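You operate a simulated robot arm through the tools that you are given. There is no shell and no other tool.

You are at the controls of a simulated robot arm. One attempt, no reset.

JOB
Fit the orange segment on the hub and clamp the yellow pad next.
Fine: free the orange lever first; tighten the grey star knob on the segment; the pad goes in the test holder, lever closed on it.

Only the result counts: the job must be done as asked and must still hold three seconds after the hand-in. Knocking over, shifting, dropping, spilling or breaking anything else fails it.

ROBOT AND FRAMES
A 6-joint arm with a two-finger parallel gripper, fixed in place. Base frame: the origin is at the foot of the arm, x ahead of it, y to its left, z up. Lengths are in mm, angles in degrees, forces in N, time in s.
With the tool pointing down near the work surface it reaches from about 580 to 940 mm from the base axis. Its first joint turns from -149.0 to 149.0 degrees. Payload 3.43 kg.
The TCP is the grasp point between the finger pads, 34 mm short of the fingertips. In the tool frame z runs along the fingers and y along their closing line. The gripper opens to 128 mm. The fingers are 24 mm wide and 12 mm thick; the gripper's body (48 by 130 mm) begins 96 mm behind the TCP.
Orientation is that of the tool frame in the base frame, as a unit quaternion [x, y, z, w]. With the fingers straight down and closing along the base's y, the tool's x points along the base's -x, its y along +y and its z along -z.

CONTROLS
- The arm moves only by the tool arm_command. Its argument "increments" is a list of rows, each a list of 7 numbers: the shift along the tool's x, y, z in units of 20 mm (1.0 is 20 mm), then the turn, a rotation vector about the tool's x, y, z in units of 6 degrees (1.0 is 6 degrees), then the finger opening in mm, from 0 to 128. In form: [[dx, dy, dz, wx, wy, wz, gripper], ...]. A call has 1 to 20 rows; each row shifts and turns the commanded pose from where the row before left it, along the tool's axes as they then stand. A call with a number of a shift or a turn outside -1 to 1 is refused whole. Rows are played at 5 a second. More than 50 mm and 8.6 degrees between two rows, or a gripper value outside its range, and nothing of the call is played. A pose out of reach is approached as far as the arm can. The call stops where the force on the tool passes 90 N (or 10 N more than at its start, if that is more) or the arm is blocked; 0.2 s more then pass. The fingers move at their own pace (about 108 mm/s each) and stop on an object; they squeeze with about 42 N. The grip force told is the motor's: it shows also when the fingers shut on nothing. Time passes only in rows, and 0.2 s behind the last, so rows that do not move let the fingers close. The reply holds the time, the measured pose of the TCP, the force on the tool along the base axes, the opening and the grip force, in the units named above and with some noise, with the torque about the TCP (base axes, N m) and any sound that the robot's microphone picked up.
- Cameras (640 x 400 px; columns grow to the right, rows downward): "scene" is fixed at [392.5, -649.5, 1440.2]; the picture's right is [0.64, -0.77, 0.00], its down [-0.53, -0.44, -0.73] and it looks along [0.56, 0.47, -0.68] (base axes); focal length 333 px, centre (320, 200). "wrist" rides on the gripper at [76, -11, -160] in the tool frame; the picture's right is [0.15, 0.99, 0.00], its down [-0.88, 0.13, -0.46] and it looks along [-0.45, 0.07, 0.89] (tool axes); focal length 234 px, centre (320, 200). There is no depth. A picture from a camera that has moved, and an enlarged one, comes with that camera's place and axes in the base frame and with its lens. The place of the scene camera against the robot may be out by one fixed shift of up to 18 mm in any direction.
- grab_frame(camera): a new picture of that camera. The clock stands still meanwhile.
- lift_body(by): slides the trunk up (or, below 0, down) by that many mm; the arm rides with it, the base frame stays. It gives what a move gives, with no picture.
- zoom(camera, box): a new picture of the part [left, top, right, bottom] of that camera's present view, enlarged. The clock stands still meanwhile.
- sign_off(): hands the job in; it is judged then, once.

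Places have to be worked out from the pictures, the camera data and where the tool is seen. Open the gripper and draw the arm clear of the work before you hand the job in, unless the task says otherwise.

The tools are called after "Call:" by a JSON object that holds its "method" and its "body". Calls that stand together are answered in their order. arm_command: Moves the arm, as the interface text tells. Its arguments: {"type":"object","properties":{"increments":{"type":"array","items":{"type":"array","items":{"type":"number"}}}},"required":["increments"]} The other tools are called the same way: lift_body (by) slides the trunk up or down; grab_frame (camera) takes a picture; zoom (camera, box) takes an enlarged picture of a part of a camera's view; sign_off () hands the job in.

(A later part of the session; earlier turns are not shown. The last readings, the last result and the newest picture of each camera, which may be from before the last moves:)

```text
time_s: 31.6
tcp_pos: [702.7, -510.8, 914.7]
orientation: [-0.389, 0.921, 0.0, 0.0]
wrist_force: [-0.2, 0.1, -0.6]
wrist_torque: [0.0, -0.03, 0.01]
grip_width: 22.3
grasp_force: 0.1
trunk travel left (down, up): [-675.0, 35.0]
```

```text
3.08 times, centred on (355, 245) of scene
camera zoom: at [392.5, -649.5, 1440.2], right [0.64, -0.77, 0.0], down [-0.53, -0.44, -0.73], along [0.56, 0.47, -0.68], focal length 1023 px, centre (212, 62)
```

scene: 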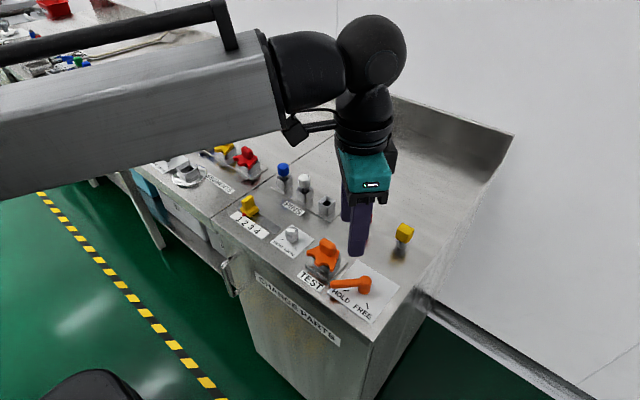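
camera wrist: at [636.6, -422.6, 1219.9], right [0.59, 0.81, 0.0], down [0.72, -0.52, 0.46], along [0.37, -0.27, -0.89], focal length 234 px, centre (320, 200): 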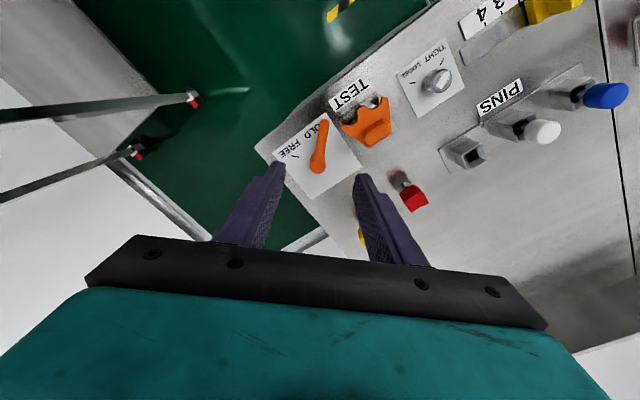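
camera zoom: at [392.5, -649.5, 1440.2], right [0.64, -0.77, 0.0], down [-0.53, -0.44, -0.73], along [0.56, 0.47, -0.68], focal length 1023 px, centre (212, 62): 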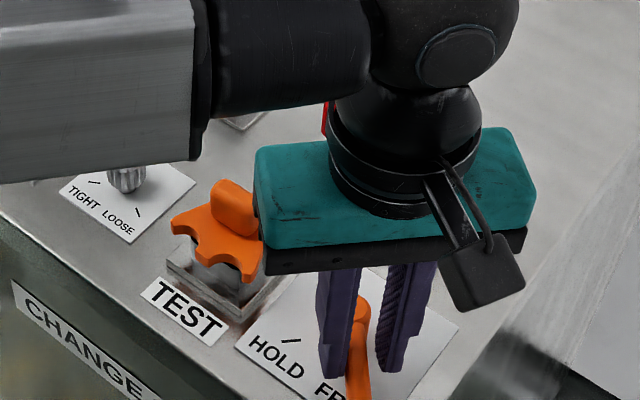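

The lever trails the fingers by several degrees, so I push a little further until it stops or reads at the FREE mark.

Call:
{"method": "arm_command", "body": {"increments": [[-0.0088, -0.1672, 0, 0, 0, -1, 22], [-0.0044, -0.084, 0, 0, 0, -0.5, 22], [0, 0, 0, 0, 0, 0, 22]]}}

Call:
{"method": "zoom", "body": {"camera": "wrist", "box": [220, 120, 420, 245]}}

```text
time_s: 32.4
tcp_pos: [707.7, -512.3, 914.6]
orientation: [-0.462, 0.887, 0.001, 0.0]
wrist_force: [-2.3, 6.1, 1.0]
wrist_torque: [0.15, 0.04, -0.12]
grip_width: 25.2
grasp_force: 3.1
trunk travel left (down, up): [-675.0, 35.0]
```

```text
3.20 times, centred on (320, 182) of wrist
camera zoom: at [673.2, -582.5, 1074.8], right [-0.89, 0.45, 0.0], down [0.4, 0.79, 0.46], along [0.2, 0.41, -0.89], focal length 749 px, centre (320, 256)
```

zoom: 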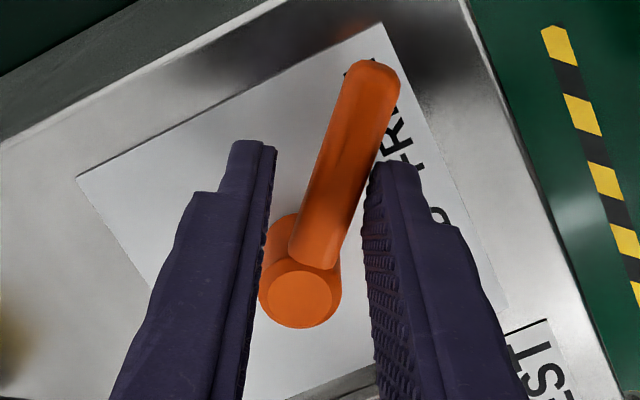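

The stop is felt (6 N, fingers pushed open): lever is at the FREE end. I open and rise clear.

Call:
{"method": "arm_command", "body": {"increments": [[0, 0.1, 0, 0, 0, 0, 44], [0, 0, 0, 0, 0, 0, 44], [0, 0, -1, 0, 0, 0, 44], [0, 0, -1, 0, 0, 0, 44], [0, 0, -1, 0, 0, 0, 44], [0, 0, -1, 0, 0, 0, 44], [0, 0, -1, 0, 0, 0, 44], [0, 0, 0, 0, 0, 0, 44]]}}

Call:
{"method": "grab_frame", "body": {"camera": "wrist"}}

Call:
{"method": "zoom", "body": {"camera": "scene", "box": [290, 210, 400, 320]}}

```text
time_s: 34.2
tcp_pos: [704.5, -513.1, 1015.1]
orientation: [-0.46, 0.888, 0.0, 0.0]
wrist_force: [0.2, 0.2, -0.1]
wrist_torque: [0.02, 0.02, 0.02]
grip_width: 43.9
grasp_force: 0.0
trunk travel left (down, up): [-675.0, 35.0]
```

```text
taken
camera wrist: at [671.7, -582.4, 1175.0], right [-0.89, 0.45, 0.0], down [0.4, 0.79, 0.46], along [0.2, 0.41, -0.89], focal length 234 px, centre (320, 200)
```

wrist: 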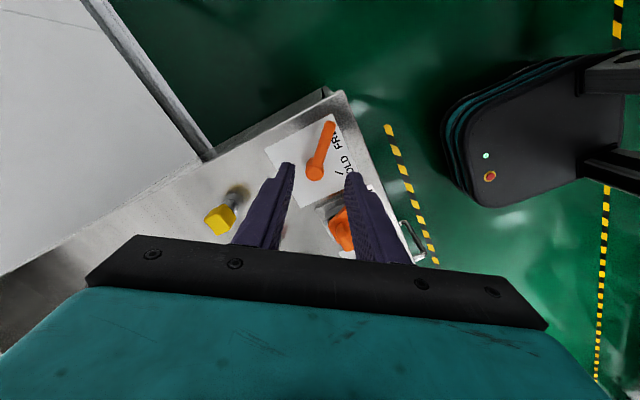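

```text
3.64 times, centred on (345, 265) of scene
camera zoom: at [392.5, -649.5, 1440.2], right [0.64, -0.77, 0.0], down [-0.53, -0.44, -0.73], along [0.56, 0.47, -0.68], focal length 1209 px, centre (229, -36)
```

zoom: 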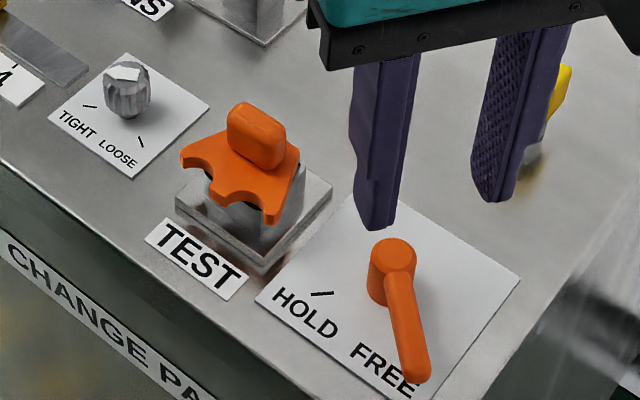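

Lever reads FREE. Now I turn the gripper back to closing along y and move above the orange segment's tab.

Call:
{"method": "arm_command", "body": {"increments": [[0, 0, 0, 0, 0, 1, 60], [0, 0, 0, 0, 0, 1, 60], [0, 0, 0, 0, 0, 1, 60], [0, 0, 0, 0, 0, 1, 60], [0, 0, 0, 0, 0, 1, 60], [0, 0, 0, 0, 0, 1, 60], [0, 0, 0, 0, 0, 1, 60], [0, 0, 0, 0, 0, 1, 60], [0, 0, 0, 0, 0, 1, 60], [0, 0, 0, 0, 0, 0.13, 60], [-0.3, 1, 0, 0, 0, 0, 60], [-0.3, 1, 0, 0, 0, 0, 60], [-0.325, 1, 0, 0, 0, 0, 60], [0, 1, 0, 0, 0, 0, 60], [0, 1, 0, 0, 0, 0, 60], [0, 0.7, 0, 0, 0, 0, 60], [0, 0, 0, 0, 0, 0, 60]]}}

Call:
{"method": "grab_frame", "body": {"camera": "wrist"}}

Call:
{"method": "zoom", "body": {"camera": "wrist", "box": [240, 100, 400, 200]}}

```text
time_s: 37.8
tcp_pos: [723.9, -398.4, 1015.3]
orientation: [0.0, 1.0, 0.001, 0.0]
wrist_force: [-1.0, 0.6, 0.0]
wrist_torque: [0.01, -0.02, -0.01]
grip_width: 60.2
grasp_force: 0.1
trunk travel left (down, up): [-675.0, 35.0]
```

```text
taken
camera wrist: at [649.0, -411.0, 1174.7], right [-0.15, 0.99, 0.0], down [0.88, 0.13, 0.46], along [0.45, 0.07, -0.89], focal length 234 px, centre (320, 200)
```

wrist: 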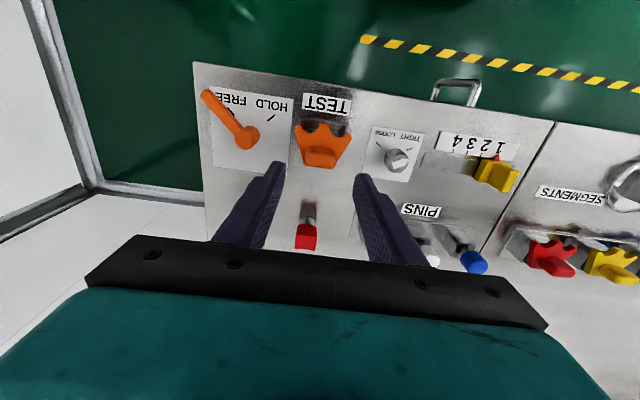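

```text
4.00 times, centred on (320, 150) of wrist
camera zoom: at [649.0, -411.0, 1174.7], right [-0.15, 0.99, 0.0], down [0.88, 0.13, 0.46], along [0.45, 0.07, -0.89], focal length 937 px, centre (320, 400)
```

zoom: 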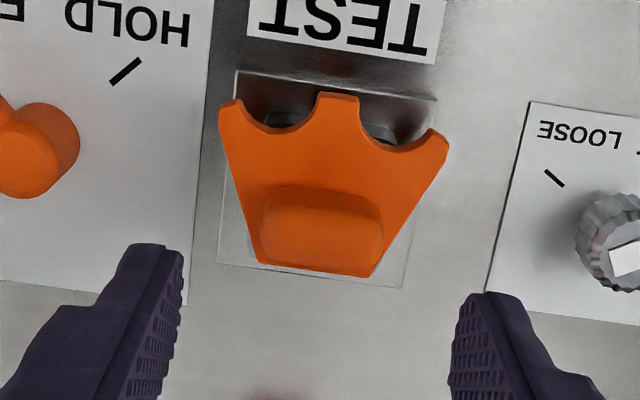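

The tab is centred under the gripper within ~2 mm. I descend so the fingertips are just above the segment's plate (z≈904) and look.

Call:
{"method": "arm_command", "body": {"increments": [[0.075, 0.03, 1, 0, 0, 0, 60], [0, 0, 1, 0, 0, 0, 60], [0, 0, 1, 0, 0, 0, 60], [0, 0, 0.85, 0, 0, 0, 60], [0, 0, 0, 0, 0, 0, 60]]}}

Call:
{"method": "zoom", "body": {"camera": "wrist", "box": [220, 110, 420, 235]}}

Call:
{"method": "zoom", "body": {"camera": "scene", "box": [280, 210, 370, 300]}}

```text
time_s: 39.0
tcp_pos: [722.1, -397.2, 937.1]
orientation: [0.0, 1.0, 0.0, 0.0]
wrist_force: [0.0, 0.2, 0.1]
wrist_torque: [0.0, -0.01, 0.0]
grip_width: 60.0
grasp_force: 0.0
trunk travel left (down, up): [-675.0, 35.0]
```

```text
3.20 times, centred on (320, 172) of wrist
camera zoom: at [647.4, -410.0, 1097.3], right [-0.15, 0.99, 0.0], down [0.88, 0.13, 0.46], along [0.45, 0.07, -0.89], focal length 749 px, centre (320, 288)
```

zoom: 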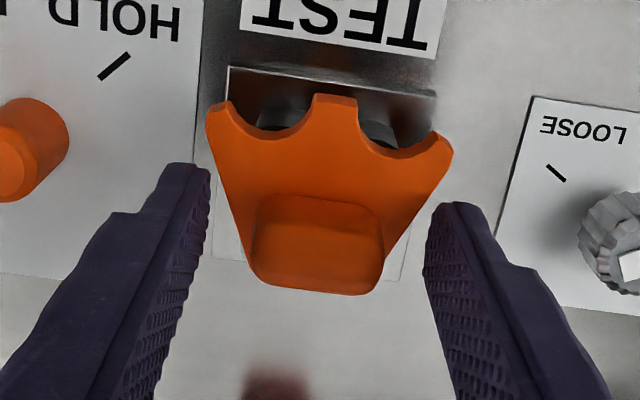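

```text
4.44 times, centred on (325, 255) of scene
camera zoom: at [392.5, -649.5, 1440.2], right [0.64, -0.77, 0.0], down [-0.53, -0.44, -0.73], along [0.56, 0.47, -0.68], focal length 1478 px, centre (298, -44)
```

zoom: 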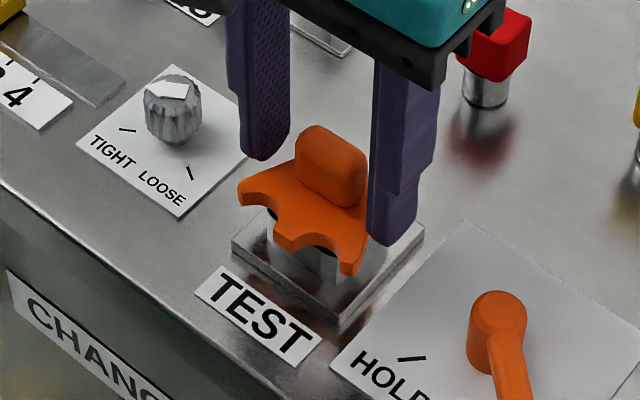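

Fingers straddle the tab properly. I close on it.

Call:
{"method": "arm_command", "body": {"increments": [[0, 0, 0, 0, 0, 0, 20], [0, 0, 0, 0, 0, 0, 20], [0, 0, 0, 0, 0, 0, 20], [0, 0, 0, 0, 0, 0, 20]]}}

Call:
{"method": "zoom", "body": {"camera": "wrist", "box": [220, 110, 420, 235]}}

```text
time_s: 40.0
tcp_pos: [723.0, -397.8, 937.0]
orientation: [-0.001, 1.0, 0.0, 0.0]
wrist_force: [0.0, -0.7, -0.7]
wrist_torque: [-0.07, -0.02, -0.03]
grip_width: 32.8
grasp_force: 42.1
trunk travel left (down, up): [-675.0, 35.0]
```

```text
3.20 times, centred on (320, 172) of wrist
camera zoom: at [647.5, -410.2, 1097.3], right [-0.15, 0.99, 0.0], down [0.88, 0.13, 0.46], along [0.45, 0.07, -0.89], focal length 749 px, centre (320, 288)
```

zoom: 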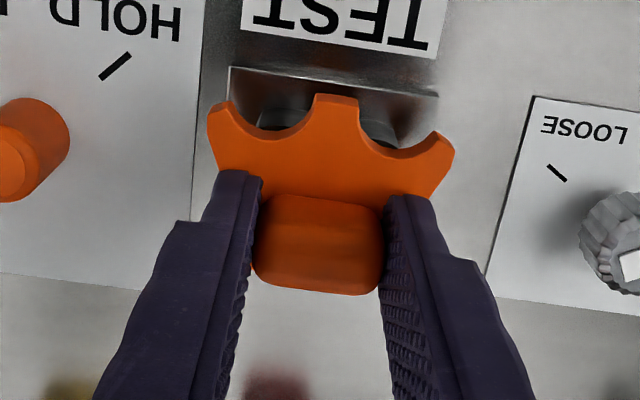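

Gripped at 32.8 mm with 42 N. I lift straight up, slowly at first.

Call:
{"method": "arm_command", "body": {"increments": [[0, 0, -0.4, 0, 0, 0, 20], [0, 0, -0.5, 0, 0, 0, 20], [0, 0, -0.6, 0, 0, 0, 20], [0, 0, -0.8, 0, 0, 0, 20], [0, 0, -1, 0, 0, 0, 20], [0, 0, -1, 0, 0, 0, 20], [0, 0, -1, 0, 0, 0, 20], [0, 0, 0, 0, 0, 0, 20]]}}

Call:
{"method": "zoom", "body": {"camera": "scene", "box": [270, 180, 380, 290]}}

Call:
{"method": "grab_frame", "body": {"camera": "wrist"}}

```text
time_s: 41.8
tcp_pos: [722.7, -397.7, 1043.6]
orientation: [0.0, 1.0, 0.0, 0.0]
wrist_force: [-0.7, 0.4, 0.0]
wrist_torque: [0.05, 0.02, 0.02]
grip_width: 33.0
grasp_force: 41.9
trunk travel left (down, up): [-675.0, 35.0]
```

```text
3.64 times, centred on (325, 235) of scene
camera zoom: at [392.5, -649.5, 1440.2], right [0.64, -0.77, 0.0], down [-0.53, -0.44, -0.73], along [0.56, 0.47, -0.68], focal length 1209 px, centre (302, 73)
```

zoom: 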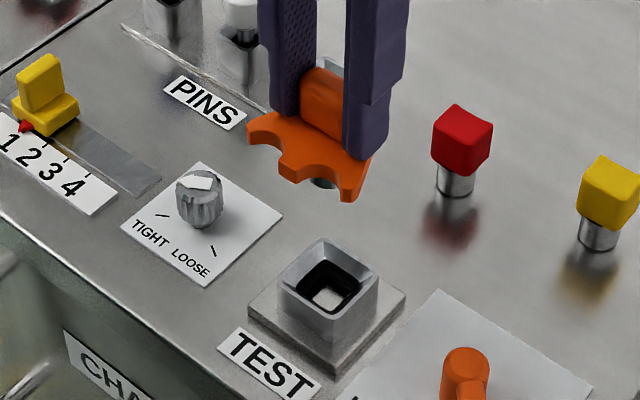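

```text
taken
camera wrist: at [647.6, -409.8, 1203.2], right [-0.15, 0.99, 0.0], down [0.88, 0.13, 0.46], along [0.45, 0.07, -0.89], focal length 234 px, centre (320, 200)
```

wrist: 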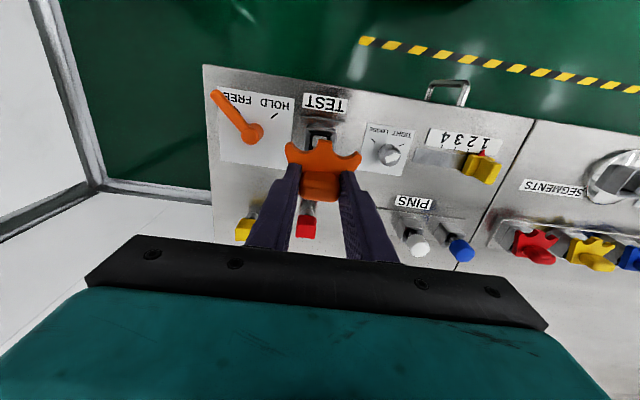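

The segment is out. I look closer at its shank and at the now-open test socket.

Call:
{"method": "zoom", "body": {"camera": "scene", "box": [305, 195, 345, 235]}}

Call:
{"method": "zoom", "body": {"camera": "scene", "box": [305, 245, 350, 290]}}

Call:
{"method": "zoom", "body": {"camera": "wrist", "box": [280, 90, 380, 210]}}

```text
10.00 times, centred on (325, 215) of scene
camera zoom: at [392.5, -649.5, 1440.2], right [0.64, -0.77, 0.0], down [-0.53, -0.44, -0.73], along [0.56, 0.47, -0.68], focal length 3326 px, centre (270, 50)
```

zoom: 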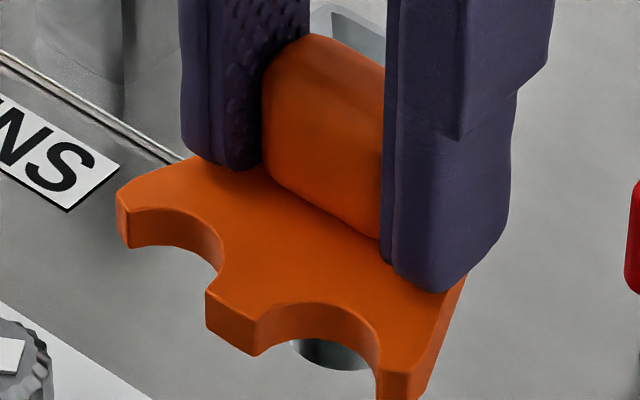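

```text
8.89 times, centred on (328, 268) of scene
camera zoom: at [392.5, -649.5, 1440.2], right [0.64, -0.77, 0.0], down [-0.53, -0.44, -0.73], along [0.56, 0.47, -0.68], focal length 2956 px, centre (253, -400)
```

zoom: 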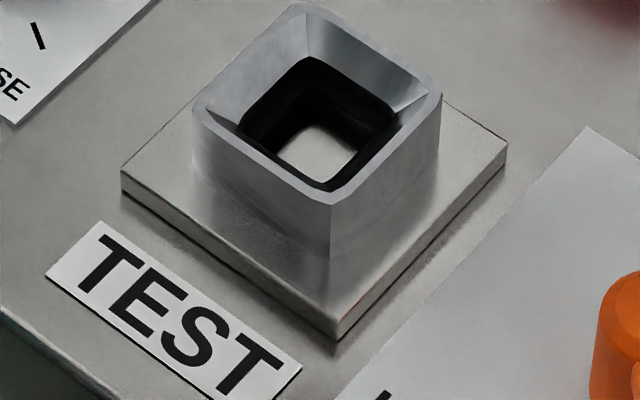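

```text
3.33 times, centred on (330, 150) of wrist
camera zoom: at [647.6, -409.8, 1203.2], right [-0.15, 0.99, 0.0], down [0.88, 0.13, 0.46], along [0.45, 0.07, -0.89], focal length 781 px, centre (287, 367)
```

zoom: 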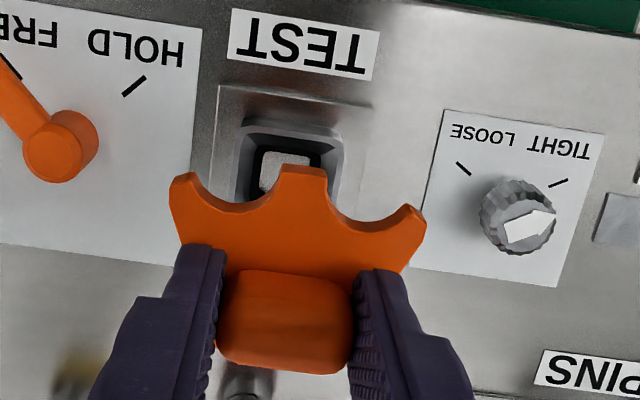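

Sockets have wide funnels. I shift so the wrist camera sees the test socket directly below, to measure it in the same way as the hub.

Call:
{"method": "arm_command", "body": {"increments": [[-1, 0, 0, 0, 0, 0, 20], [-1, 0, 0, 0, 0, 0, 20], [-1, 0, -0.8, 0, 0, 0, 20], [0, 0, 0, 0, 0, 0, 20]]}}

Call:
{"method": "zoom", "body": {"camera": "wrist", "box": [280, 60, 360, 140]}}

Call:
{"method": "zoom", "body": {"camera": "wrist", "box": [240, 20, 400, 220]}}

```text
time_s: 42.8
tcp_pos: [782.7, -397.6, 1059.5]
orientation: [-0.001, 1.0, 0.0, 0.0]
wrist_force: [0.5, 1.1, -0.4]
wrist_torque: [-0.01, 0.0, -0.01]
grip_width: 32.9
grasp_force: 41.9
trunk travel left (down, up): [-675.0, 35.0]
```

```text
5.00 times, centred on (320, 100) of wrist
camera zoom: at [708.0, -410.1, 1219.7], right [-0.15, 0.99, 0.0], down [0.88, 0.13, 0.46], along [0.45, 0.07, -0.89], focal length 1171 px, centre (320, 700)
```

zoom: 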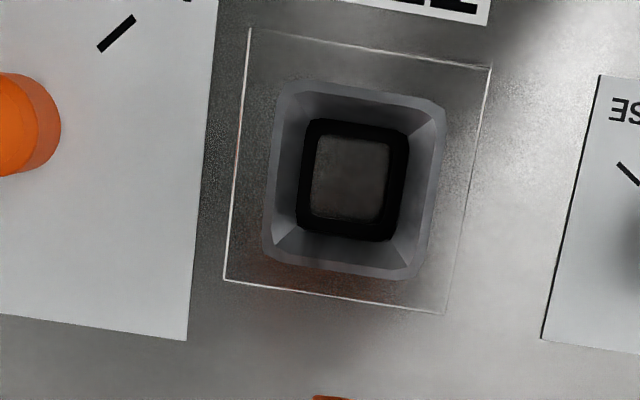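

```text
2.00 times, centred on (320, 120) of wrist
camera zoom: at [708.0, -410.1, 1219.7], right [-0.15, 0.99, 0.0], down [0.88, 0.13, 0.46], along [0.45, 0.07, -0.89], focal length 468 px, centre (320, 360)
```

zoom: 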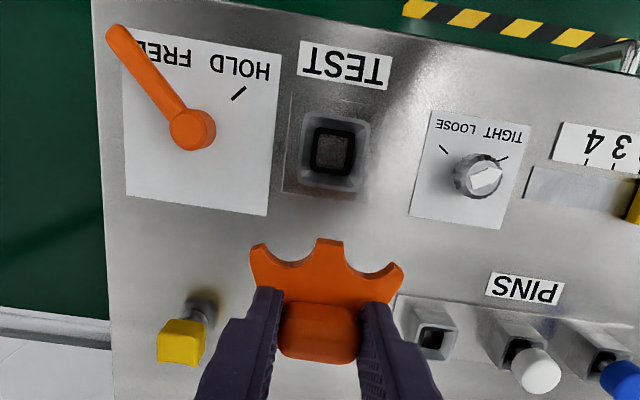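

Test socket centre ≈ (724.3,-399), so the tab sits at offset (-1.5,+1.3) from it. I carry the segment to the same relative pose at the hub and compare images.

Call:
{"method": "arm_command", "body": {"increments": [[0.03, 1, 0, 0, 0, 0, 20], [0.03, 1, 0, 0, 0, 0, 20], [0.03, 1, 0, 0, 0, 0, 20], [0.03, 1, 0, 0, 0, 0, 20], [0.03, 1, 0, 0, 0, 0, 20], [0.03, 1, 0, 0, 0, 0, 20], [0.03, 1, 0, 0, 0, 0, 20], [0.03, 1, 0, 0, 0, 0, 20], [0.03, 1, 0, 0, 0, 0, 20], [0.03, 1, 0, 0, 0, 0, 20], [0.03, 1, 0, 0, 0, 0, 20], [0.03, 1, 0, 0, 0, 0, 20], [0.03, 1, 0, 0, 0, 0, 20], [0.03, 1, 0, 0, 0, 0, 20], [0.03, 1, 0, 0, 0, 0, 20], [0.03, 1, 0, 0, 0, 0, 20], [0.03, 1, 0, 0, 0, 0, 20], [0.03, 1, 0, 0, 0, 0, 20], [0.03, 1, 0, 0, 0, 0, 20], [0.03, 1, 0, 0, 0, 0, 20]]}}

Call:
{"method": "arm_command", "body": {"increments": [[0, 1, 0, 0, 0, 0, 20], [0, 1, 0, 0, 0, 0, 20], [0, 1, 0, 0, 0, 0, 20], [0, 0.42, 0, 0, 0, 0, 20], [0, 0, 0, 0, 0, 0, 20]]}}

Call:
{"method": "zoom", "body": {"camera": "wrist", "box": [280, 60, 360, 140]}}

Call:
{"method": "grab_frame", "body": {"camera": "wrist"}}

```text
time_s: 47.0
tcp_pos: [770.4, 2.9, 1059.8]
orientation: [0.0, 1.0, 0.0, 0.0]
wrist_force: [-0.4, 0.5, -1.2]
wrist_torque: [0.05, 0.01, -0.04]
grip_width: 33.1
grasp_force: 42.1
trunk travel left (down, up): [-675.0, 35.0]
```

```text
time_s: 48.2
tcp_pos: [769.8, 70.0, 1059.1]
orientation: [0.0, 1.0, -0.001, 0.0]
wrist_force: [0.0, -0.4, -1.7]
wrist_torque: [-0.02, -0.02, -0.04]
grip_width: 33.0
grasp_force: 42.3
trunk travel left (down, up): [-675.0, 35.0]
```

```text
5.00 times, centred on (320, 100) of wrist
camera zoom: at [695.7, 58.7, 1219.7], right [-0.15, 0.99, 0.0], down [0.88, 0.13, 0.46], along [0.45, 0.07, -0.89], focal length 1171 px, centre (320, 700)
```

zoom: 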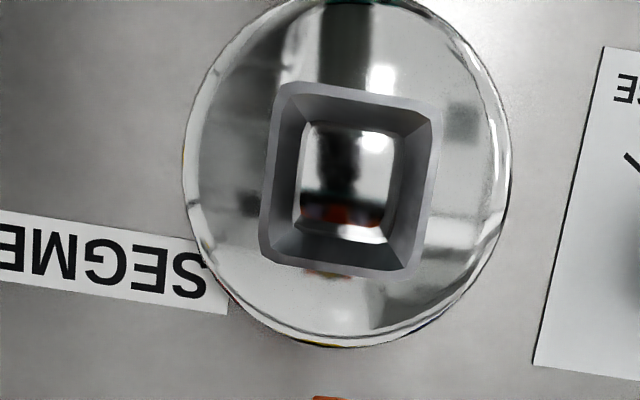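

```text
taken
camera wrist: at [695.7, 58.7, 1219.7], right [-0.15, 0.99, 0.0], down [0.88, 0.13, 0.46], along [0.45, 0.07, -0.89], focal length 234 px, centre (320, 200)
```

wrist: 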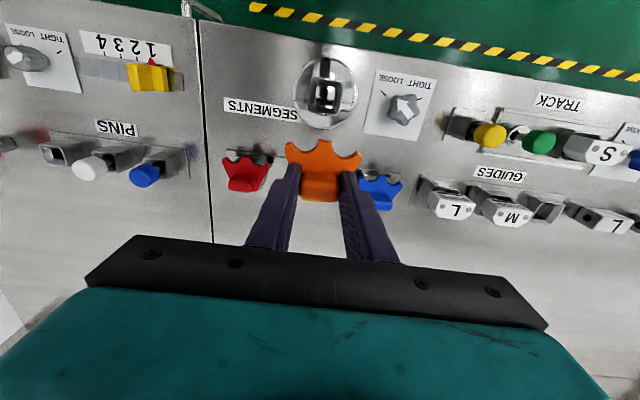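

The hub appears at nearly the same pixels (0.8 mm shift), so the placing TCP is about (709.9, 69.1). I move over it and descend to a hover of about z=985 to check.

Call:
{"method": "arm_command", "body": {"increments": [[1, -0.045, 0, 0, 0, 0, 20], [1, 0, 0, 0, 0, 0, 20], [0.995, 0, 0, 0, 0, 0, 20], [0, 0, 1, 0, 0, 0, 20], [0, 0, 1, 0, 0, 0, 20], [0, 0, 1, 0, 0, 0, 20], [0, 0, 0.7, 0, 0, 0, 20], [0, 0, 0, 0, 0, 0, 20]]}}

Call:
{"method": "zoom", "body": {"camera": "wrist", "box": [240, 80, 400, 220]}}

Call:
{"method": "zoom", "body": {"camera": "scene", "box": [150, 110, 230, 190]}}

```text
time_s: 50.0
tcp_pos: [711.4, 69.2, 983.9]
orientation: [0.0, 1.0, 0.0, 0.0]
wrist_force: [0.5, -1.2, -0.2]
wrist_torque: [-0.03, 0.0, 0.02]
grip_width: 33.0
grasp_force: 41.7
trunk travel left (down, up): [-675.0, 35.0]
```

```text
2.86 times, centred on (320, 150) of wrist
camera zoom: at [635.5, 57.0, 1145.6], right [-0.15, 0.99, 0.0], down [0.88, 0.13, 0.46], along [0.45, 0.07, -0.89], focal length 669 px, centre (320, 343)
```

zoom: 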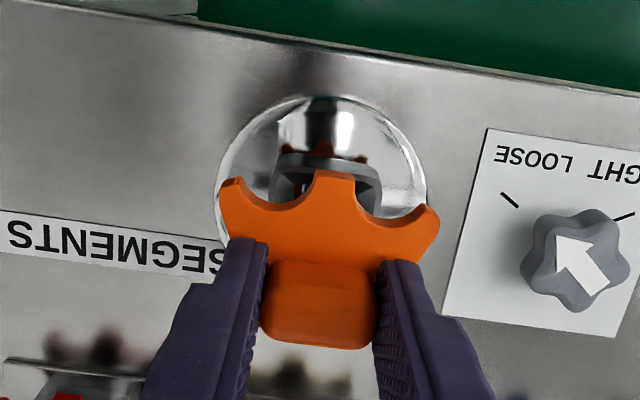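

```text
5.00 times, centred on (190, 150) of scene
camera zoom: at [392.5, -649.5, 1440.2], right [0.64, -0.77, 0.0], down [-0.53, -0.44, -0.73], along [0.56, 0.47, -0.68], focal length 1663 px, centre (970, 450)
```

zoom: 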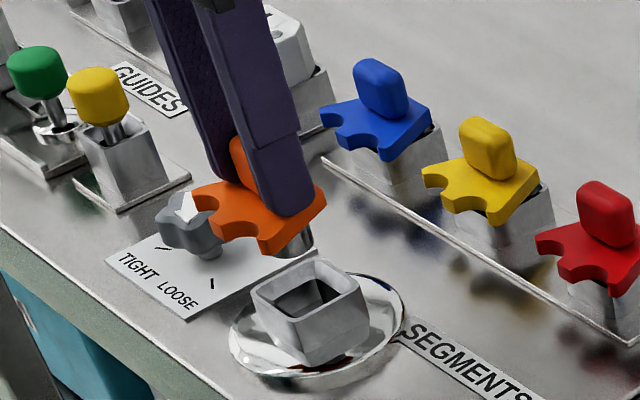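

Looks aligned. I lower gently to just above the expected seating height (~937).

Call:
{"method": "arm_command", "body": {"increments": [[0, 0, 0.5, 0, 0, 0, 20], [0, 0, 0.5, 0, 0, 0, 20], [0, 0, 0.5, 0, 0, 0, 20], [0, 0, 0.4, 0, 0, 0, 20], [0, 0, 0, 0, 0, 0, 20]]}}

Call:
{"method": "zoom", "body": {"camera": "wrist", "box": [240, 80, 400, 220]}}

Call:
{"method": "zoom", "body": {"camera": "scene", "box": [150, 110, 230, 190]}}

```text
time_s: 51.2
tcp_pos: [710.7, 69.4, 947.1]
orientation: [0.0, 1.0, 0.0, 0.0]
wrist_force: [-0.3, -0.1, -0.6]
wrist_torque: [0.0, 0.01, 0.01]
grip_width: 32.9
grasp_force: 42.3
trunk travel left (down, up): [-675.0, 35.0]
```

```text
2.86 times, centred on (320, 150) of wrist
camera zoom: at [634.9, 57.3, 1107.7], right [-0.15, 0.99, 0.0], down [0.88, 0.13, 0.46], along [0.45, 0.07, -0.89], focal length 669 px, centre (320, 343)
```

zoom: 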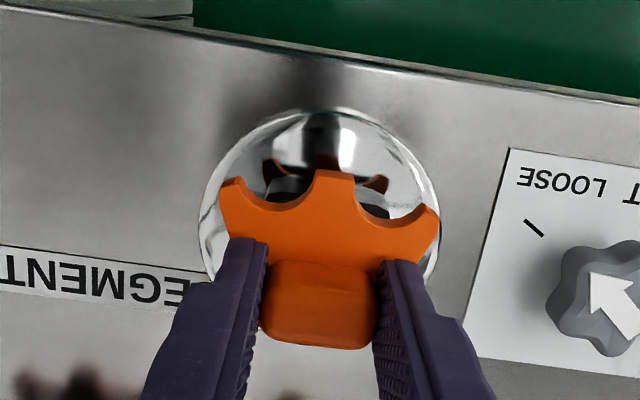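

```text
5.00 times, centred on (190, 150) of scene
camera zoom: at [392.5, -649.5, 1440.2], right [0.64, -0.77, 0.0], down [-0.53, -0.44, -0.73], along [0.56, 0.47, -0.68], focal length 1663 px, centre (970, 450)
```

zoom: 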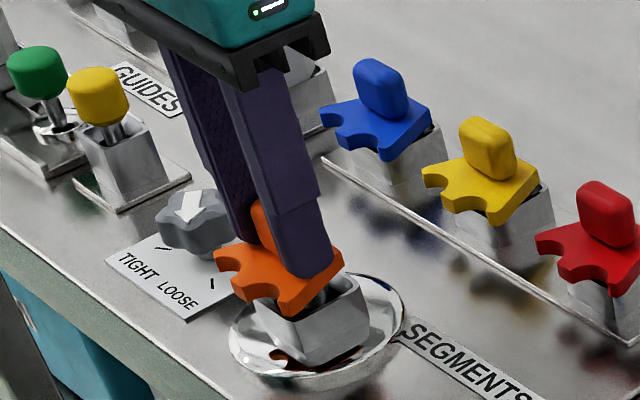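

The stem is in the funnel with no force. I lower the last 10 mm in small steps.

Call:
{"method": "arm_command", "body": {"increments": [[0, 0, 0.2, 0, 0, 0, 20], [0, 0, 0.15, 0, 0, 0, 20], [0, 0, 0.1, 0, 0, 0, 20], [0, 0, 0, 0, 0, 0, 20]]}}

```text
time_s: 52.2
tcp_pos: [711.2, 69.8, 940.6]
orientation: [0.0, 1.0, 0.001, 0.0]
wrist_force: [-0.5, -0.2, -0.7]
wrist_torque: [0.0, -0.01, -0.02]
grip_width: 33.1
grasp_force: 42.0
trunk travel left (down, up): [-675.0, 35.0]
```

Still no contact; I continue in 2 mm steps.

Call:
{"method": "arm_command", "body": {"increments": [[0, 0, 0.1, 0, 0, 0, 20], [0, 0, 0.1, 0, 0, 0, 20], [0, 0, 0, 0, 0, 0, 20]]}}

Call:
{"method": "zoom", "body": {"camera": "scene", "box": [160, 130, 220, 190]}}

```text
time_s: 53.0
tcp_pos: [710.1, 68.8, 937.9]
orientation: [0.0, 1.0, 0.0, 0.002]
wrist_force: [1.8, 0.2, 16.5]
wrist_torque: [0.02, -0.18, 0.0]
grip_width: 32.8
grasp_force: 42.2
trunk travel left (down, up): [-675.0, 35.0]
```

```text
6.67 times, centred on (190, 160) of scene
camera zoom: at [392.5, -649.5, 1440.2], right [0.64, -0.77, 0.0], down [-0.53, -0.44, -0.73], along [0.56, 0.47, -0.68], focal length 2217 px, centre (1187, 467)
```

zoom: 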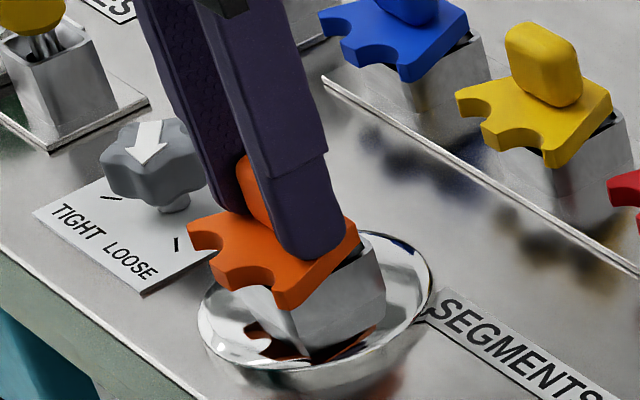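

Firm contact at 937.9, matching the seated height in the test holder. I release, and rise a little to check seating.

Call:
{"method": "arm_command", "body": {"increments": [[0, 0, 0, 0, 0, 0, 56], [0, 0, 0, 0, 0, 0, 56], [0, 0, -0.5, 0, 0, 0, 56], [0, 0, -1, 0, 0, 0, 56], [0, 0, -1, 0, 0, 0, 56], [0, 0, -1, 0, 0, 0, 56], [0, 0, 0, 0, 0, 0, 56]]}}

Call:
{"method": "zoom", "body": {"camera": "scene", "box": [160, 130, 220, 190]}}

Call:
{"method": "zoom", "body": {"camera": "wrist", "box": [240, 80, 440, 205]}}

```text
time_s: 54.6
tcp_pos: [711.2, 70.3, 1005.1]
orientation: [0.0, 1.0, 0.0, 0.0]
wrist_force: [-0.2, 0.5, -0.6]
wrist_torque: [0.02, 0.01, -0.01]
grip_width: 56.2
grasp_force: 0.0
trunk travel left (down, up): [-675.0, 35.0]
```

```text
6.67 times, centred on (190, 160) of scene
camera zoom: at [392.5, -649.5, 1440.2], right [0.64, -0.77, 0.0], down [-0.53, -0.44, -0.73], along [0.56, 0.47, -0.68], focal length 2217 px, centre (1187, 467)
```

zoom: 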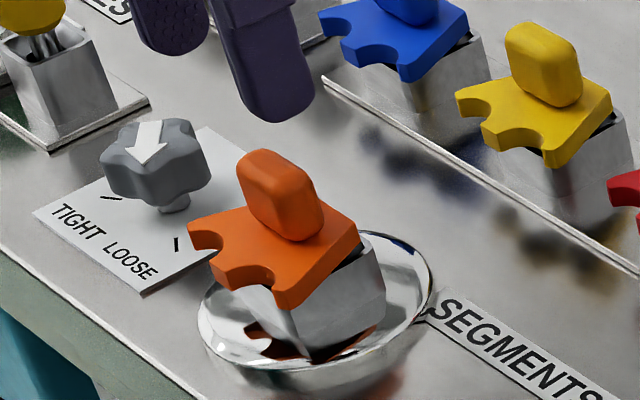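

```text
3.20 times, centred on (340, 142) of wrist
camera zoom: at [634.8, 57.3, 1165.5], right [-0.15, 0.99, 0.0], down [0.88, 0.13, 0.46], along [0.45, 0.07, -0.89], focal length 749 px, centre (256, 384)
```

zoom: 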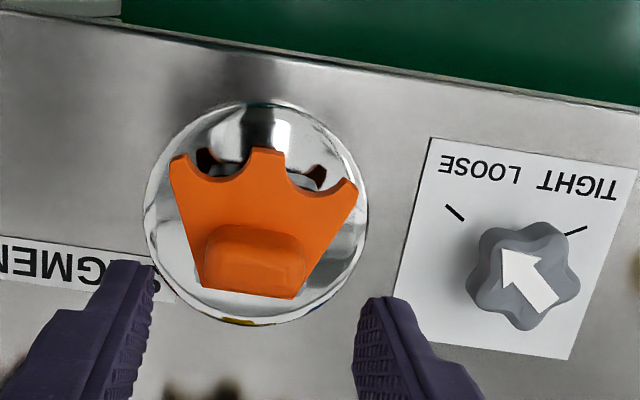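

Segment sits like its neighbours. Next the star knob: I move above (712.3,173), widen the fingers and turn 71° counter-clockwise so the closing line goes through a lobe and the opposite valley.

Call:
{"method": "arm_command", "body": {"increments": [[-0.06, 1, 0, 0, 0, 0, 70], [0, 1, 0, 0, 0, 0, 70], [0, 1, 0, 0, 0, 0, 70], [0, 1, 0, 0, 0, 0, 70], [0, 1, 0, 0, 0, 0, 70], [0, 0.14, 0, 0, 0, 0, 70], [0, 0, 0, 0, 0, -1, 70], [0, 0, 0, 0, 0, -1, 70], [0, 0, 0, 0, 0, -1, 70], [0, 0, 0, 0, 0, -1, 70], [0, 0, 0, 0, 0, -1, 70], [0, 0, 0, 0, 0, -1, 70], [0, 0, 0, 0, 0, -1, 70], [0, 0, 0, 0, 0, -1, 70], [0, 0, 0, 0, 0, -1, 70], [0, 0, 0, 0, 0, -1, 70], [0, 0, 0, 0, 0, -1, 70], [0, 0, 0, 0, 0, -0.83, 70], [0, 0, 0, 0, 0, 0, 70]]}}

Call:
{"method": "grab_frame", "body": {"camera": "wrist"}}

Call:
{"method": "zoom", "body": {"camera": "wrist", "box": [240, 80, 400, 200]}}

```text
time_s: 58.6
tcp_pos: [710.7, 171.8, 1004.8]
orientation: [-0.582, 0.813, -0.001, 0.0]
wrist_force: [0.2, -0.4, -0.1]
wrist_torque: [-0.05, 0.0, -0.02]
grip_width: 69.9
grasp_force: 0.1
trunk travel left (down, up): [-675.0, 35.0]
```

```text
taken
camera wrist: at [698.1, 96.1, 1165.1], right [-0.98, 0.18, 0.0], down [0.16, 0.88, 0.46], along [0.08, 0.45, -0.89], focal length 234 px, centre (320, 200)
```

wrist: 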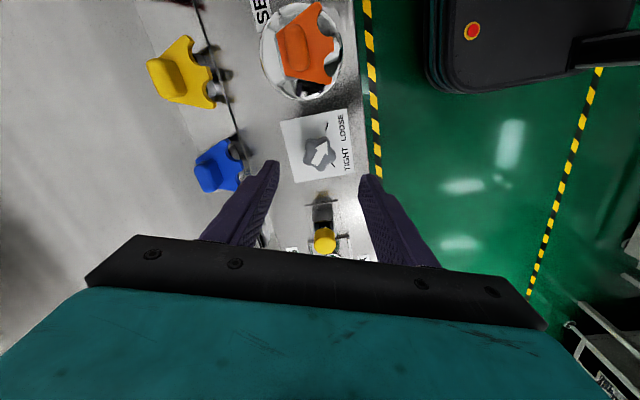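

```text
3.33 times, centred on (320, 140) of wrist
camera zoom: at [698.1, 96.1, 1165.1], right [-0.98, 0.18, 0.0], down [0.16, 0.88, 0.46], along [0.08, 0.45, -0.89], focal length 781 px, centre (320, 400)
```

zoom: 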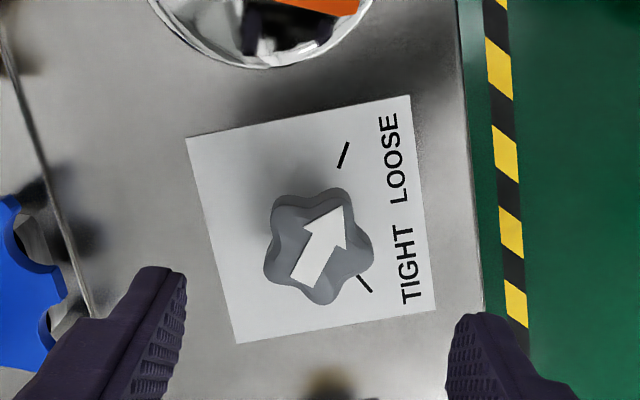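

The knob is exactly under the TCP axis with a lobe facing the right finger. I descend so the fingertips are at ~874 around it.

Call:
{"method": "arm_command", "body": {"increments": [[0, 0, 1, 0, 0, 0, 62], [0, 0, 1, 0, 0, 0, 62], [0, 0, 1, 0, 0, 0, 62], [0, 0, 1, 0, 0, 0, 62], [0, 0, 0.8, 0, 0, 0, 62], [0, 0, 0, 0, 0, 0, 62]]}}

Call:
{"method": "zoom", "body": {"camera": "wrist", "box": [220, 100, 420, 225]}}

Call:
{"method": "zoom", "body": {"camera": "scene", "box": [120, 110, 220, 210]}}

```text
time_s: 60.0
tcp_pos: [711.6, 171.6, 908.6]
orientation: [-0.581, 0.814, 0.0, 0.0]
wrist_force: [-0.4, -0.3, 0.3]
wrist_torque: [0.01, 0.0, 0.01]
grip_width: 62.3
grasp_force: 0.0
trunk travel left (down, up): [-675.0, 35.0]
```

```text
3.20 times, centred on (320, 162) of wrist
camera zoom: at [698.5, 96.2, 1069.0], right [-0.98, 0.18, 0.0], down [0.16, 0.87, 0.46], along [0.08, 0.45, -0.89], focal length 749 px, centre (320, 320)
```

zoom: 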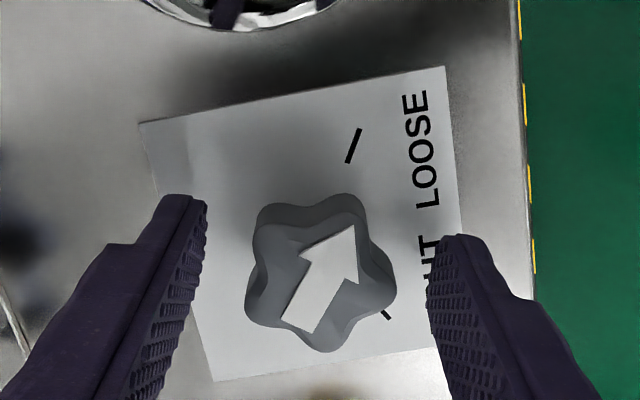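

```text
4.00 times, centred on (170, 160) of scene
camera zoom: at [392.5, -649.5, 1440.2], right [0.64, -0.77, 0.0], down [-0.53, -0.44, -0.73], along [0.56, 0.47, -0.68], focal length 1330 px, centre (920, 360)
```

zoom: 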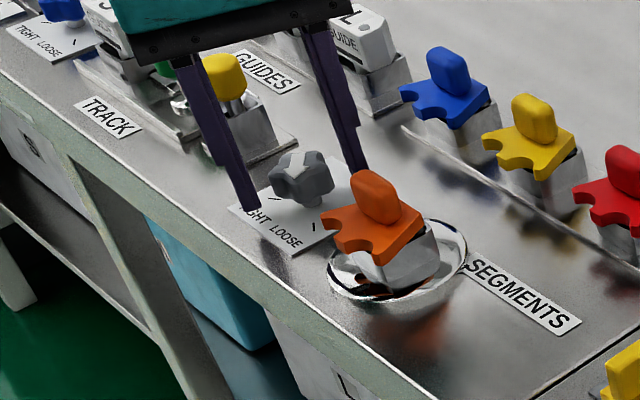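

Well centred. I close on the knob.

Call:
{"method": "arm_command", "body": {"increments": [[0, 0, 0, 0, 0, 0, 25], [0, 0, 0, 0, 0, 0, 25], [0, 0, 0, 0, 0, 0, 25], [0, 0, 0, 0, 0, 0, 25]]}}

Call:
{"method": "zoom", "body": {"camera": "wrist", "box": [220, 100, 420, 225]}}

```text
time_s: 61.0
tcp_pos: [712.0, 172.1, 908.8]
orientation: [-0.581, 0.814, 0.0, 0.0]
wrist_force: [3.8, -0.7, 0.3]
wrist_torque: [0.16, 0.28, -0.06]
grip_width: 38.4
grasp_force: 44.8
trunk travel left (down, up): [-675.0, 35.0]
```

```text
3.20 times, centred on (320, 162) of wrist
camera zoom: at [698.8, 96.0, 1069.0], right [-0.98, 0.18, 0.0], down [0.16, 0.87, 0.46], along [0.08, 0.45, -0.89], focal length 749 px, centre (320, 320)
```

zoom: 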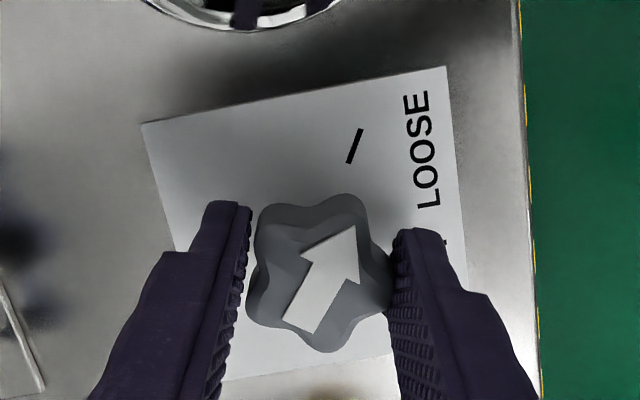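

Firm grip on lobe and valley with only 4 N of side load. I turn it clockwise, first 60°, and watch.

Call:
{"method": "arm_command", "body": {"increments": [[0, 0, 0, 0, 0, 1, 25], [0, 0, 0, 0, 0, 1, 25], [0, 0, 0, 0, 0, 1, 25], [0, 0, 0, 0, 0, 1, 25], [0, 0, 0, 0, 0, 1, 25], [0, 0, 0, 0, 0, 1, 25], [0, 0, 0, 0, 0, 1, 25], [0, 0, 0, 0, 0, 1, 25], [0, 0, 0, 0, 0, 1, 25], [0, 0, 0, 0, 0, 1, 25], [0, 0, 0, 0, 0, 0, 25]]}}

Call:
{"method": "zoom", "body": {"camera": "wrist", "box": [220, 100, 420, 225]}}

```text
time_s: 63.4
tcp_pos: [709.8, 173.9, 908.6]
orientation: [-0.097, 0.995, 0.0, -0.001]
wrist_force: [-10.5, 17.2, -4.5]
wrist_torque: [-0.05, -0.2, 0.01]
grip_width: 38.3
grasp_force: 45.2
trunk travel left (down, up): [-675.0, 35.0]
```

```text
3.20 times, centred on (320, 162) of wrist
camera zoom: at [639.0, 147.9, 1069.1], right [-0.33, 0.94, 0.0], down [0.84, 0.29, 0.46], along [0.43, 0.15, -0.89], focal length 749 px, centre (320, 320)
```

zoom: 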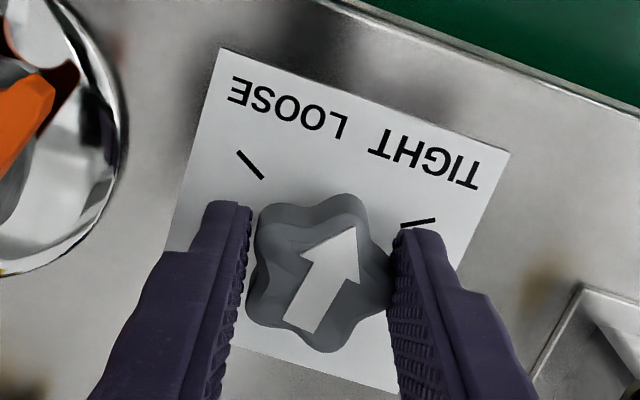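

The knob turns with the gripper; there's a 20 N side load from a slight offset, so I ease the TCP 1.5 mm with it and continue another 60°.

Call:
{"method": "arm_command", "body": {"increments": [[0.027, 0.07, 0, 0, 0, 1, 25], [0, 0, 0, 0, 0, 1, 25], [0, 0, 0, 0, 0, 1, 25], [0, 0, 0, 0, 0, 1, 25], [0, 0, 0, 0, 0, 1, 25], [0, 0, 0, 0, 0, 1, 25], [0, 0, 0, 0, 0, 1, 25], [0, 0, 0, 0, 0, 1, 25], [0, 0, 0, 0, 0, 0, 25]]}}

Call:
{"method": "zoom", "body": {"camera": "wrist", "box": [220, 100, 420, 225]}}

```text
time_s: 65.4
tcp_pos: [711.0, 176.3, 908.9]
orientation: [0.317, 0.948, 0.001, -0.001]
wrist_force: [-1.6, 22.7, 1.3]
wrist_torque: [-0.42, -0.32, 0.05]
grip_width: 38.6
grasp_force: 44.5
trunk travel left (down, up): [-675.0, 35.0]
```

```text
3.20 times, centred on (320, 162) of wrist
camera zoom: at [644.1, 211.8, 1069.1], right [0.48, 0.88, 0.0], down [0.78, -0.43, 0.46], along [0.4, -0.22, -0.89], focal length 749 px, centre (320, 320)
```

zoom: 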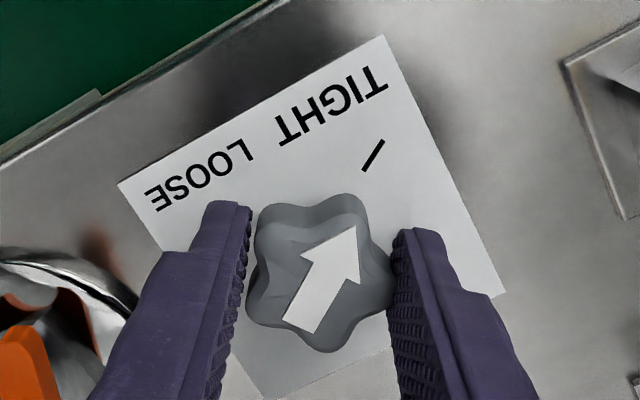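

Arrow is nearly on the TIGHT mark. I ease the offset again and add 12° more, feeling for the stop.

Call:
{"method": "arm_command", "body": {"increments": [[0.039, 0.052, 0, 0, 0, 0.5, 25], [0, 0, 0, 0, 0, 0.5, 25], [0, 0, 0, 0, 0, 0.5, 25], [0, 0, 0, 0, 0, 0.5, 25], [0, 0, 0, 0, 0, 0, 25]]}}

Call:
{"method": "zoom", "body": {"camera": "wrist", "box": [220, 100, 420, 225]}}

```text
time_s: 66.6
tcp_pos: [712.1, 176.5, 908.0]
orientation: [0.415, 0.91, 0.001, 0.0]
wrist_force: [11.0, 19.3, 7.6]
wrist_torque: [0.04, -0.01, 0.59]
grip_width: 37.8
grasp_force: 45.3
trunk travel left (down, up): [-675.0, 35.0]
```

```text
3.20 times, centred on (320, 162) of wrist
camera zoom: at [653.9, 225.4, 1068.7], right [0.65, 0.76, 0.0], down [0.68, -0.58, 0.46], along [0.35, -0.3, -0.89], focal length 749 px, centre (320, 320)
```

zoom: 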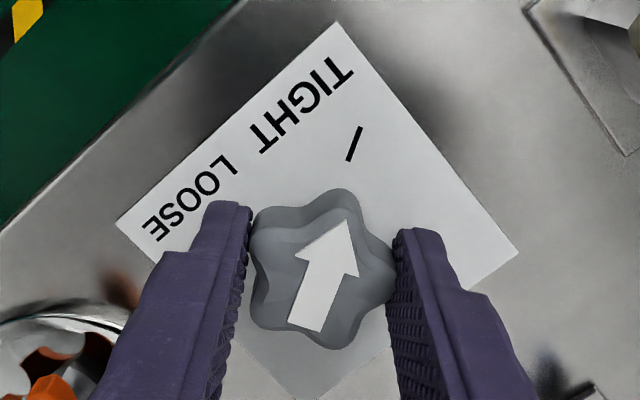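

The arrow now points at the TIGHT mark and the stop is felt (0.6 N·m, slight slip). I open and rise clear, then verify.

Call:
{"method": "arm_command", "body": {"increments": [[0, 0, 0, 0, 0, 0, 62], [0, 0, 0, 0, 0, 0, 62], [0, 0, -1, 0, 0, 0, 62], [0, 0, -1, 0, 0, 0, 62], [0, 0, -1, 0, 0, 0, 62], [0, 0, -1, 0, 0, 0, 62], [0, 0, -1, 0, 0, 0, 62], [0, 0, -1, 0, 0, 0, 62], [0, 0, -1, 0, 0, 0, 62], [0, 0, 0, 0, 0, 0, 62]]}}

Call:
{"method": "zoom", "body": {"camera": "wrist", "box": [220, 60, 420, 185]}}

Call:
{"method": "zoom", "body": {"camera": "scene", "box": [130, 120, 220, 200]}}

```text
time_s: 68.8
tcp_pos: [711.4, 173.9, 1049.5]
orientation: [0.415, 0.91, 0.0, 0.0]
wrist_force: [0.0, -0.4, -0.3]
wrist_torque: [0.03, 0.02, -0.01]
grip_width: 62.4
grasp_force: 0.1
trunk travel left (down, up): [-675.0, 35.0]
```

```text
3.20 times, centred on (320, 122) of wrist
camera zoom: at [653.3, 223.6, 1209.6], right [0.65, 0.76, 0.0], down [0.68, -0.58, 0.46], along [0.35, -0.3, -0.89], focal length 749 px, centre (320, 448)
```

zoom: 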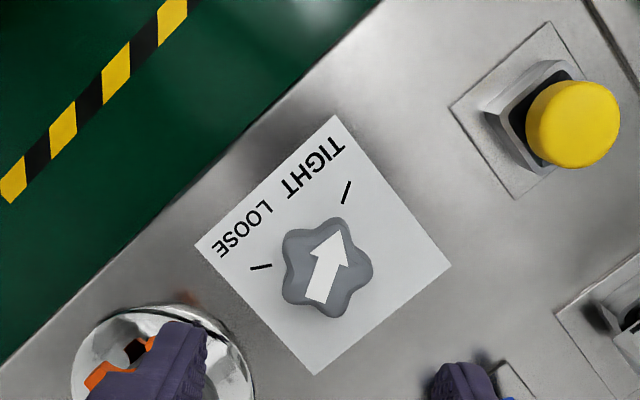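

```text
5.00 times, centred on (175, 160) of scene
camera zoom: at [392.5, -649.5, 1440.2], right [0.64, -0.77, 0.0], down [-0.53, -0.44, -0.73], along [0.56, 0.47, -0.68], focal length 1663 px, centre (1045, 400)
```

zoom: 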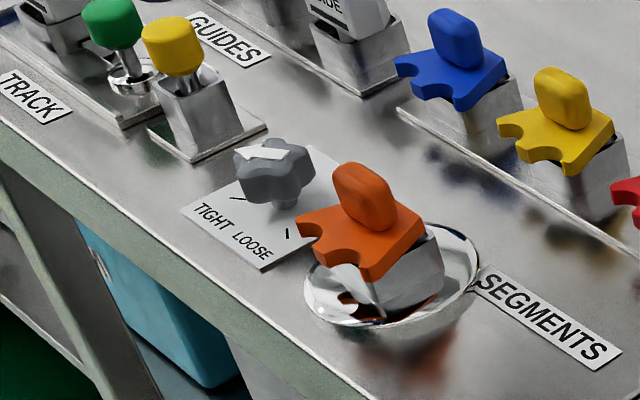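

TIGHT is reached and the segment stands well. Next the yellow pad: it is near (860,-488), radius ≈ 989, beyond straight-down reach, so I'll likely need a tilted tool. First I fly back with the default yaw to look at it.

Call:
{"method": "arm_command", "body": {"increments": [[0, 0, 0, 0, 0, -1, 62], [0, 0, 0, 0, 0, -1, 62], [0, 0, 0, 0, 0, -1, 62], [0, 0, 0, 0, 0, -1, 62], [0, 0, 0, 0, 0, -1, 62], [0, 0, 0, 0, 0, -1, 62], [0, 0, 0, 0, 0, -1, 62], [0, 0, 0, 0, 0, -1, 62], [0, 0, 0, 0, 0, -0.17, 62], [0, -1, 0, 0, 0, 0, 62], [0, -1, 0, 0, 0, 0, 62], [0, -1, 0, 0, 0, 0, 62], [0, -1, 0, 0, 0, 0, 62], [0, -1, 0, 0, 0, 0, 62], [0, -1, 0, 0, 0, 0, 62], [0, -1, 0, 0, 0, 0, 62], [0, -1, 0, 0, 0, 0, 62], [0, -1, 0, 0, 0, 0, 62], [0, -1, 0, 0, 0, 0, 62], [0, -1, 0, 0, 0, 0, 62]]}}

Call:
{"method": "arm_command", "body": {"increments": [[-0.25, -1, 0, 0, 0, 0, 80], [-0.25, -1, 0, 0, 0, 0, 80], [-0.25, -1, 0, 0, 0, 0, 80], [-0.25, -1, 0, 0, 0, 0, 80], [-0.25, -1, 0, 0, 0, 0, 80], [-0.25, -1, 0, 0, 0, 0, 80], [-0.25, -1, 0, 0, 0, 0, 80], [-0.25, -1, 0, 0, 0, 0, 80], [-0.25, -1, 0, 0, 0, 0, 80], [-0.25, -1, 0, 0, 0, 0, 80], [-0.25, -1, 0, 0, 0, 0, 80], [-0.25, -1, 0, 0, 0, 0, 80], [-0.25, -1, 0, 0, 0, 0, 80], [-0.25, -1, 0, 0, 0, 0, 80], [-0.25, -1, 0, 0, 0, 0, 80], [-0.25, -1, 0, 0, 0, 0, 80], [0, -1, 0, 0, 0, 0, 80], [0, -1, 0, 0, 0, 0, 80], [0, 0, 0, 0, 0, 0, 80]]}}

Call:
{"method": "grab_frame", "body": {"camera": "wrist"}}

Call:
{"method": "zoom", "body": {"camera": "wrist", "box": [230, 110, 350, 230]}}

```text
time_s: 73.0
tcp_pos: [711.1, -46.6, 1050.0]
orientation: [-0.001, 1.0, 0.0, 0.0]
wrist_force: [-0.4, -0.2, 0.0]
wrist_torque: [0.0, 0.02, 0.03]
grip_width: 62.0
grasp_force: 0.1
trunk travel left (down, up): [-675.0, 35.0]
```

```text
time_s: 77.0
tcp_pos: [791.5, -405.5, 1047.0]
orientation: [0.0, 1.0, 0.0, 0.0]
wrist_force: [0.5, -0.2, 0.3]
wrist_torque: [0.01, -0.02, 0.01]
grip_width: 79.9
grasp_force: 0.1
trunk travel left (down, up): [-675.0, 35.0]
```

```text
taken
camera wrist: at [716.7, -417.9, 1208.9], right [-0.15, 0.99, 0.0], down [0.88, 0.13, 0.46], along [0.45, 0.07, -0.89], focal length 234 px, centre (320, 200)
```

wrist: 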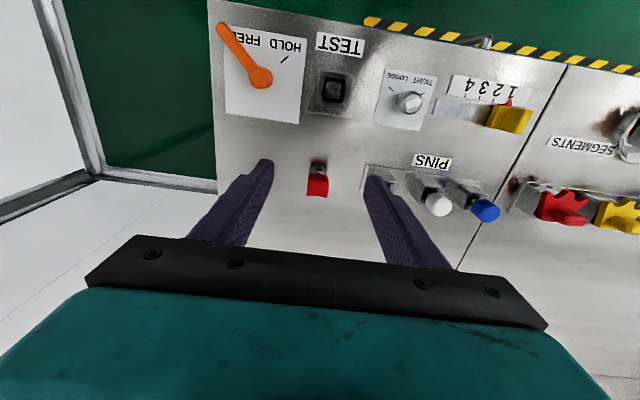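

```text
3.33 times, centred on (290, 170) of wrist
camera zoom: at [716.7, -417.9, 1208.9], right [-0.15, 0.99, 0.0], down [0.88, 0.13, 0.46], along [0.45, 0.07, -0.89], focal length 781 px, centre (420, 300)
```

zoom: 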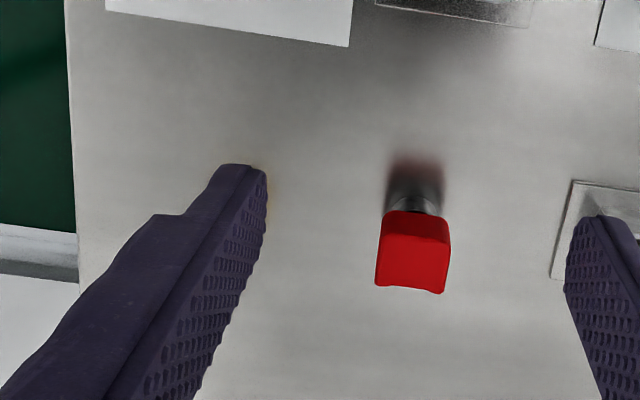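

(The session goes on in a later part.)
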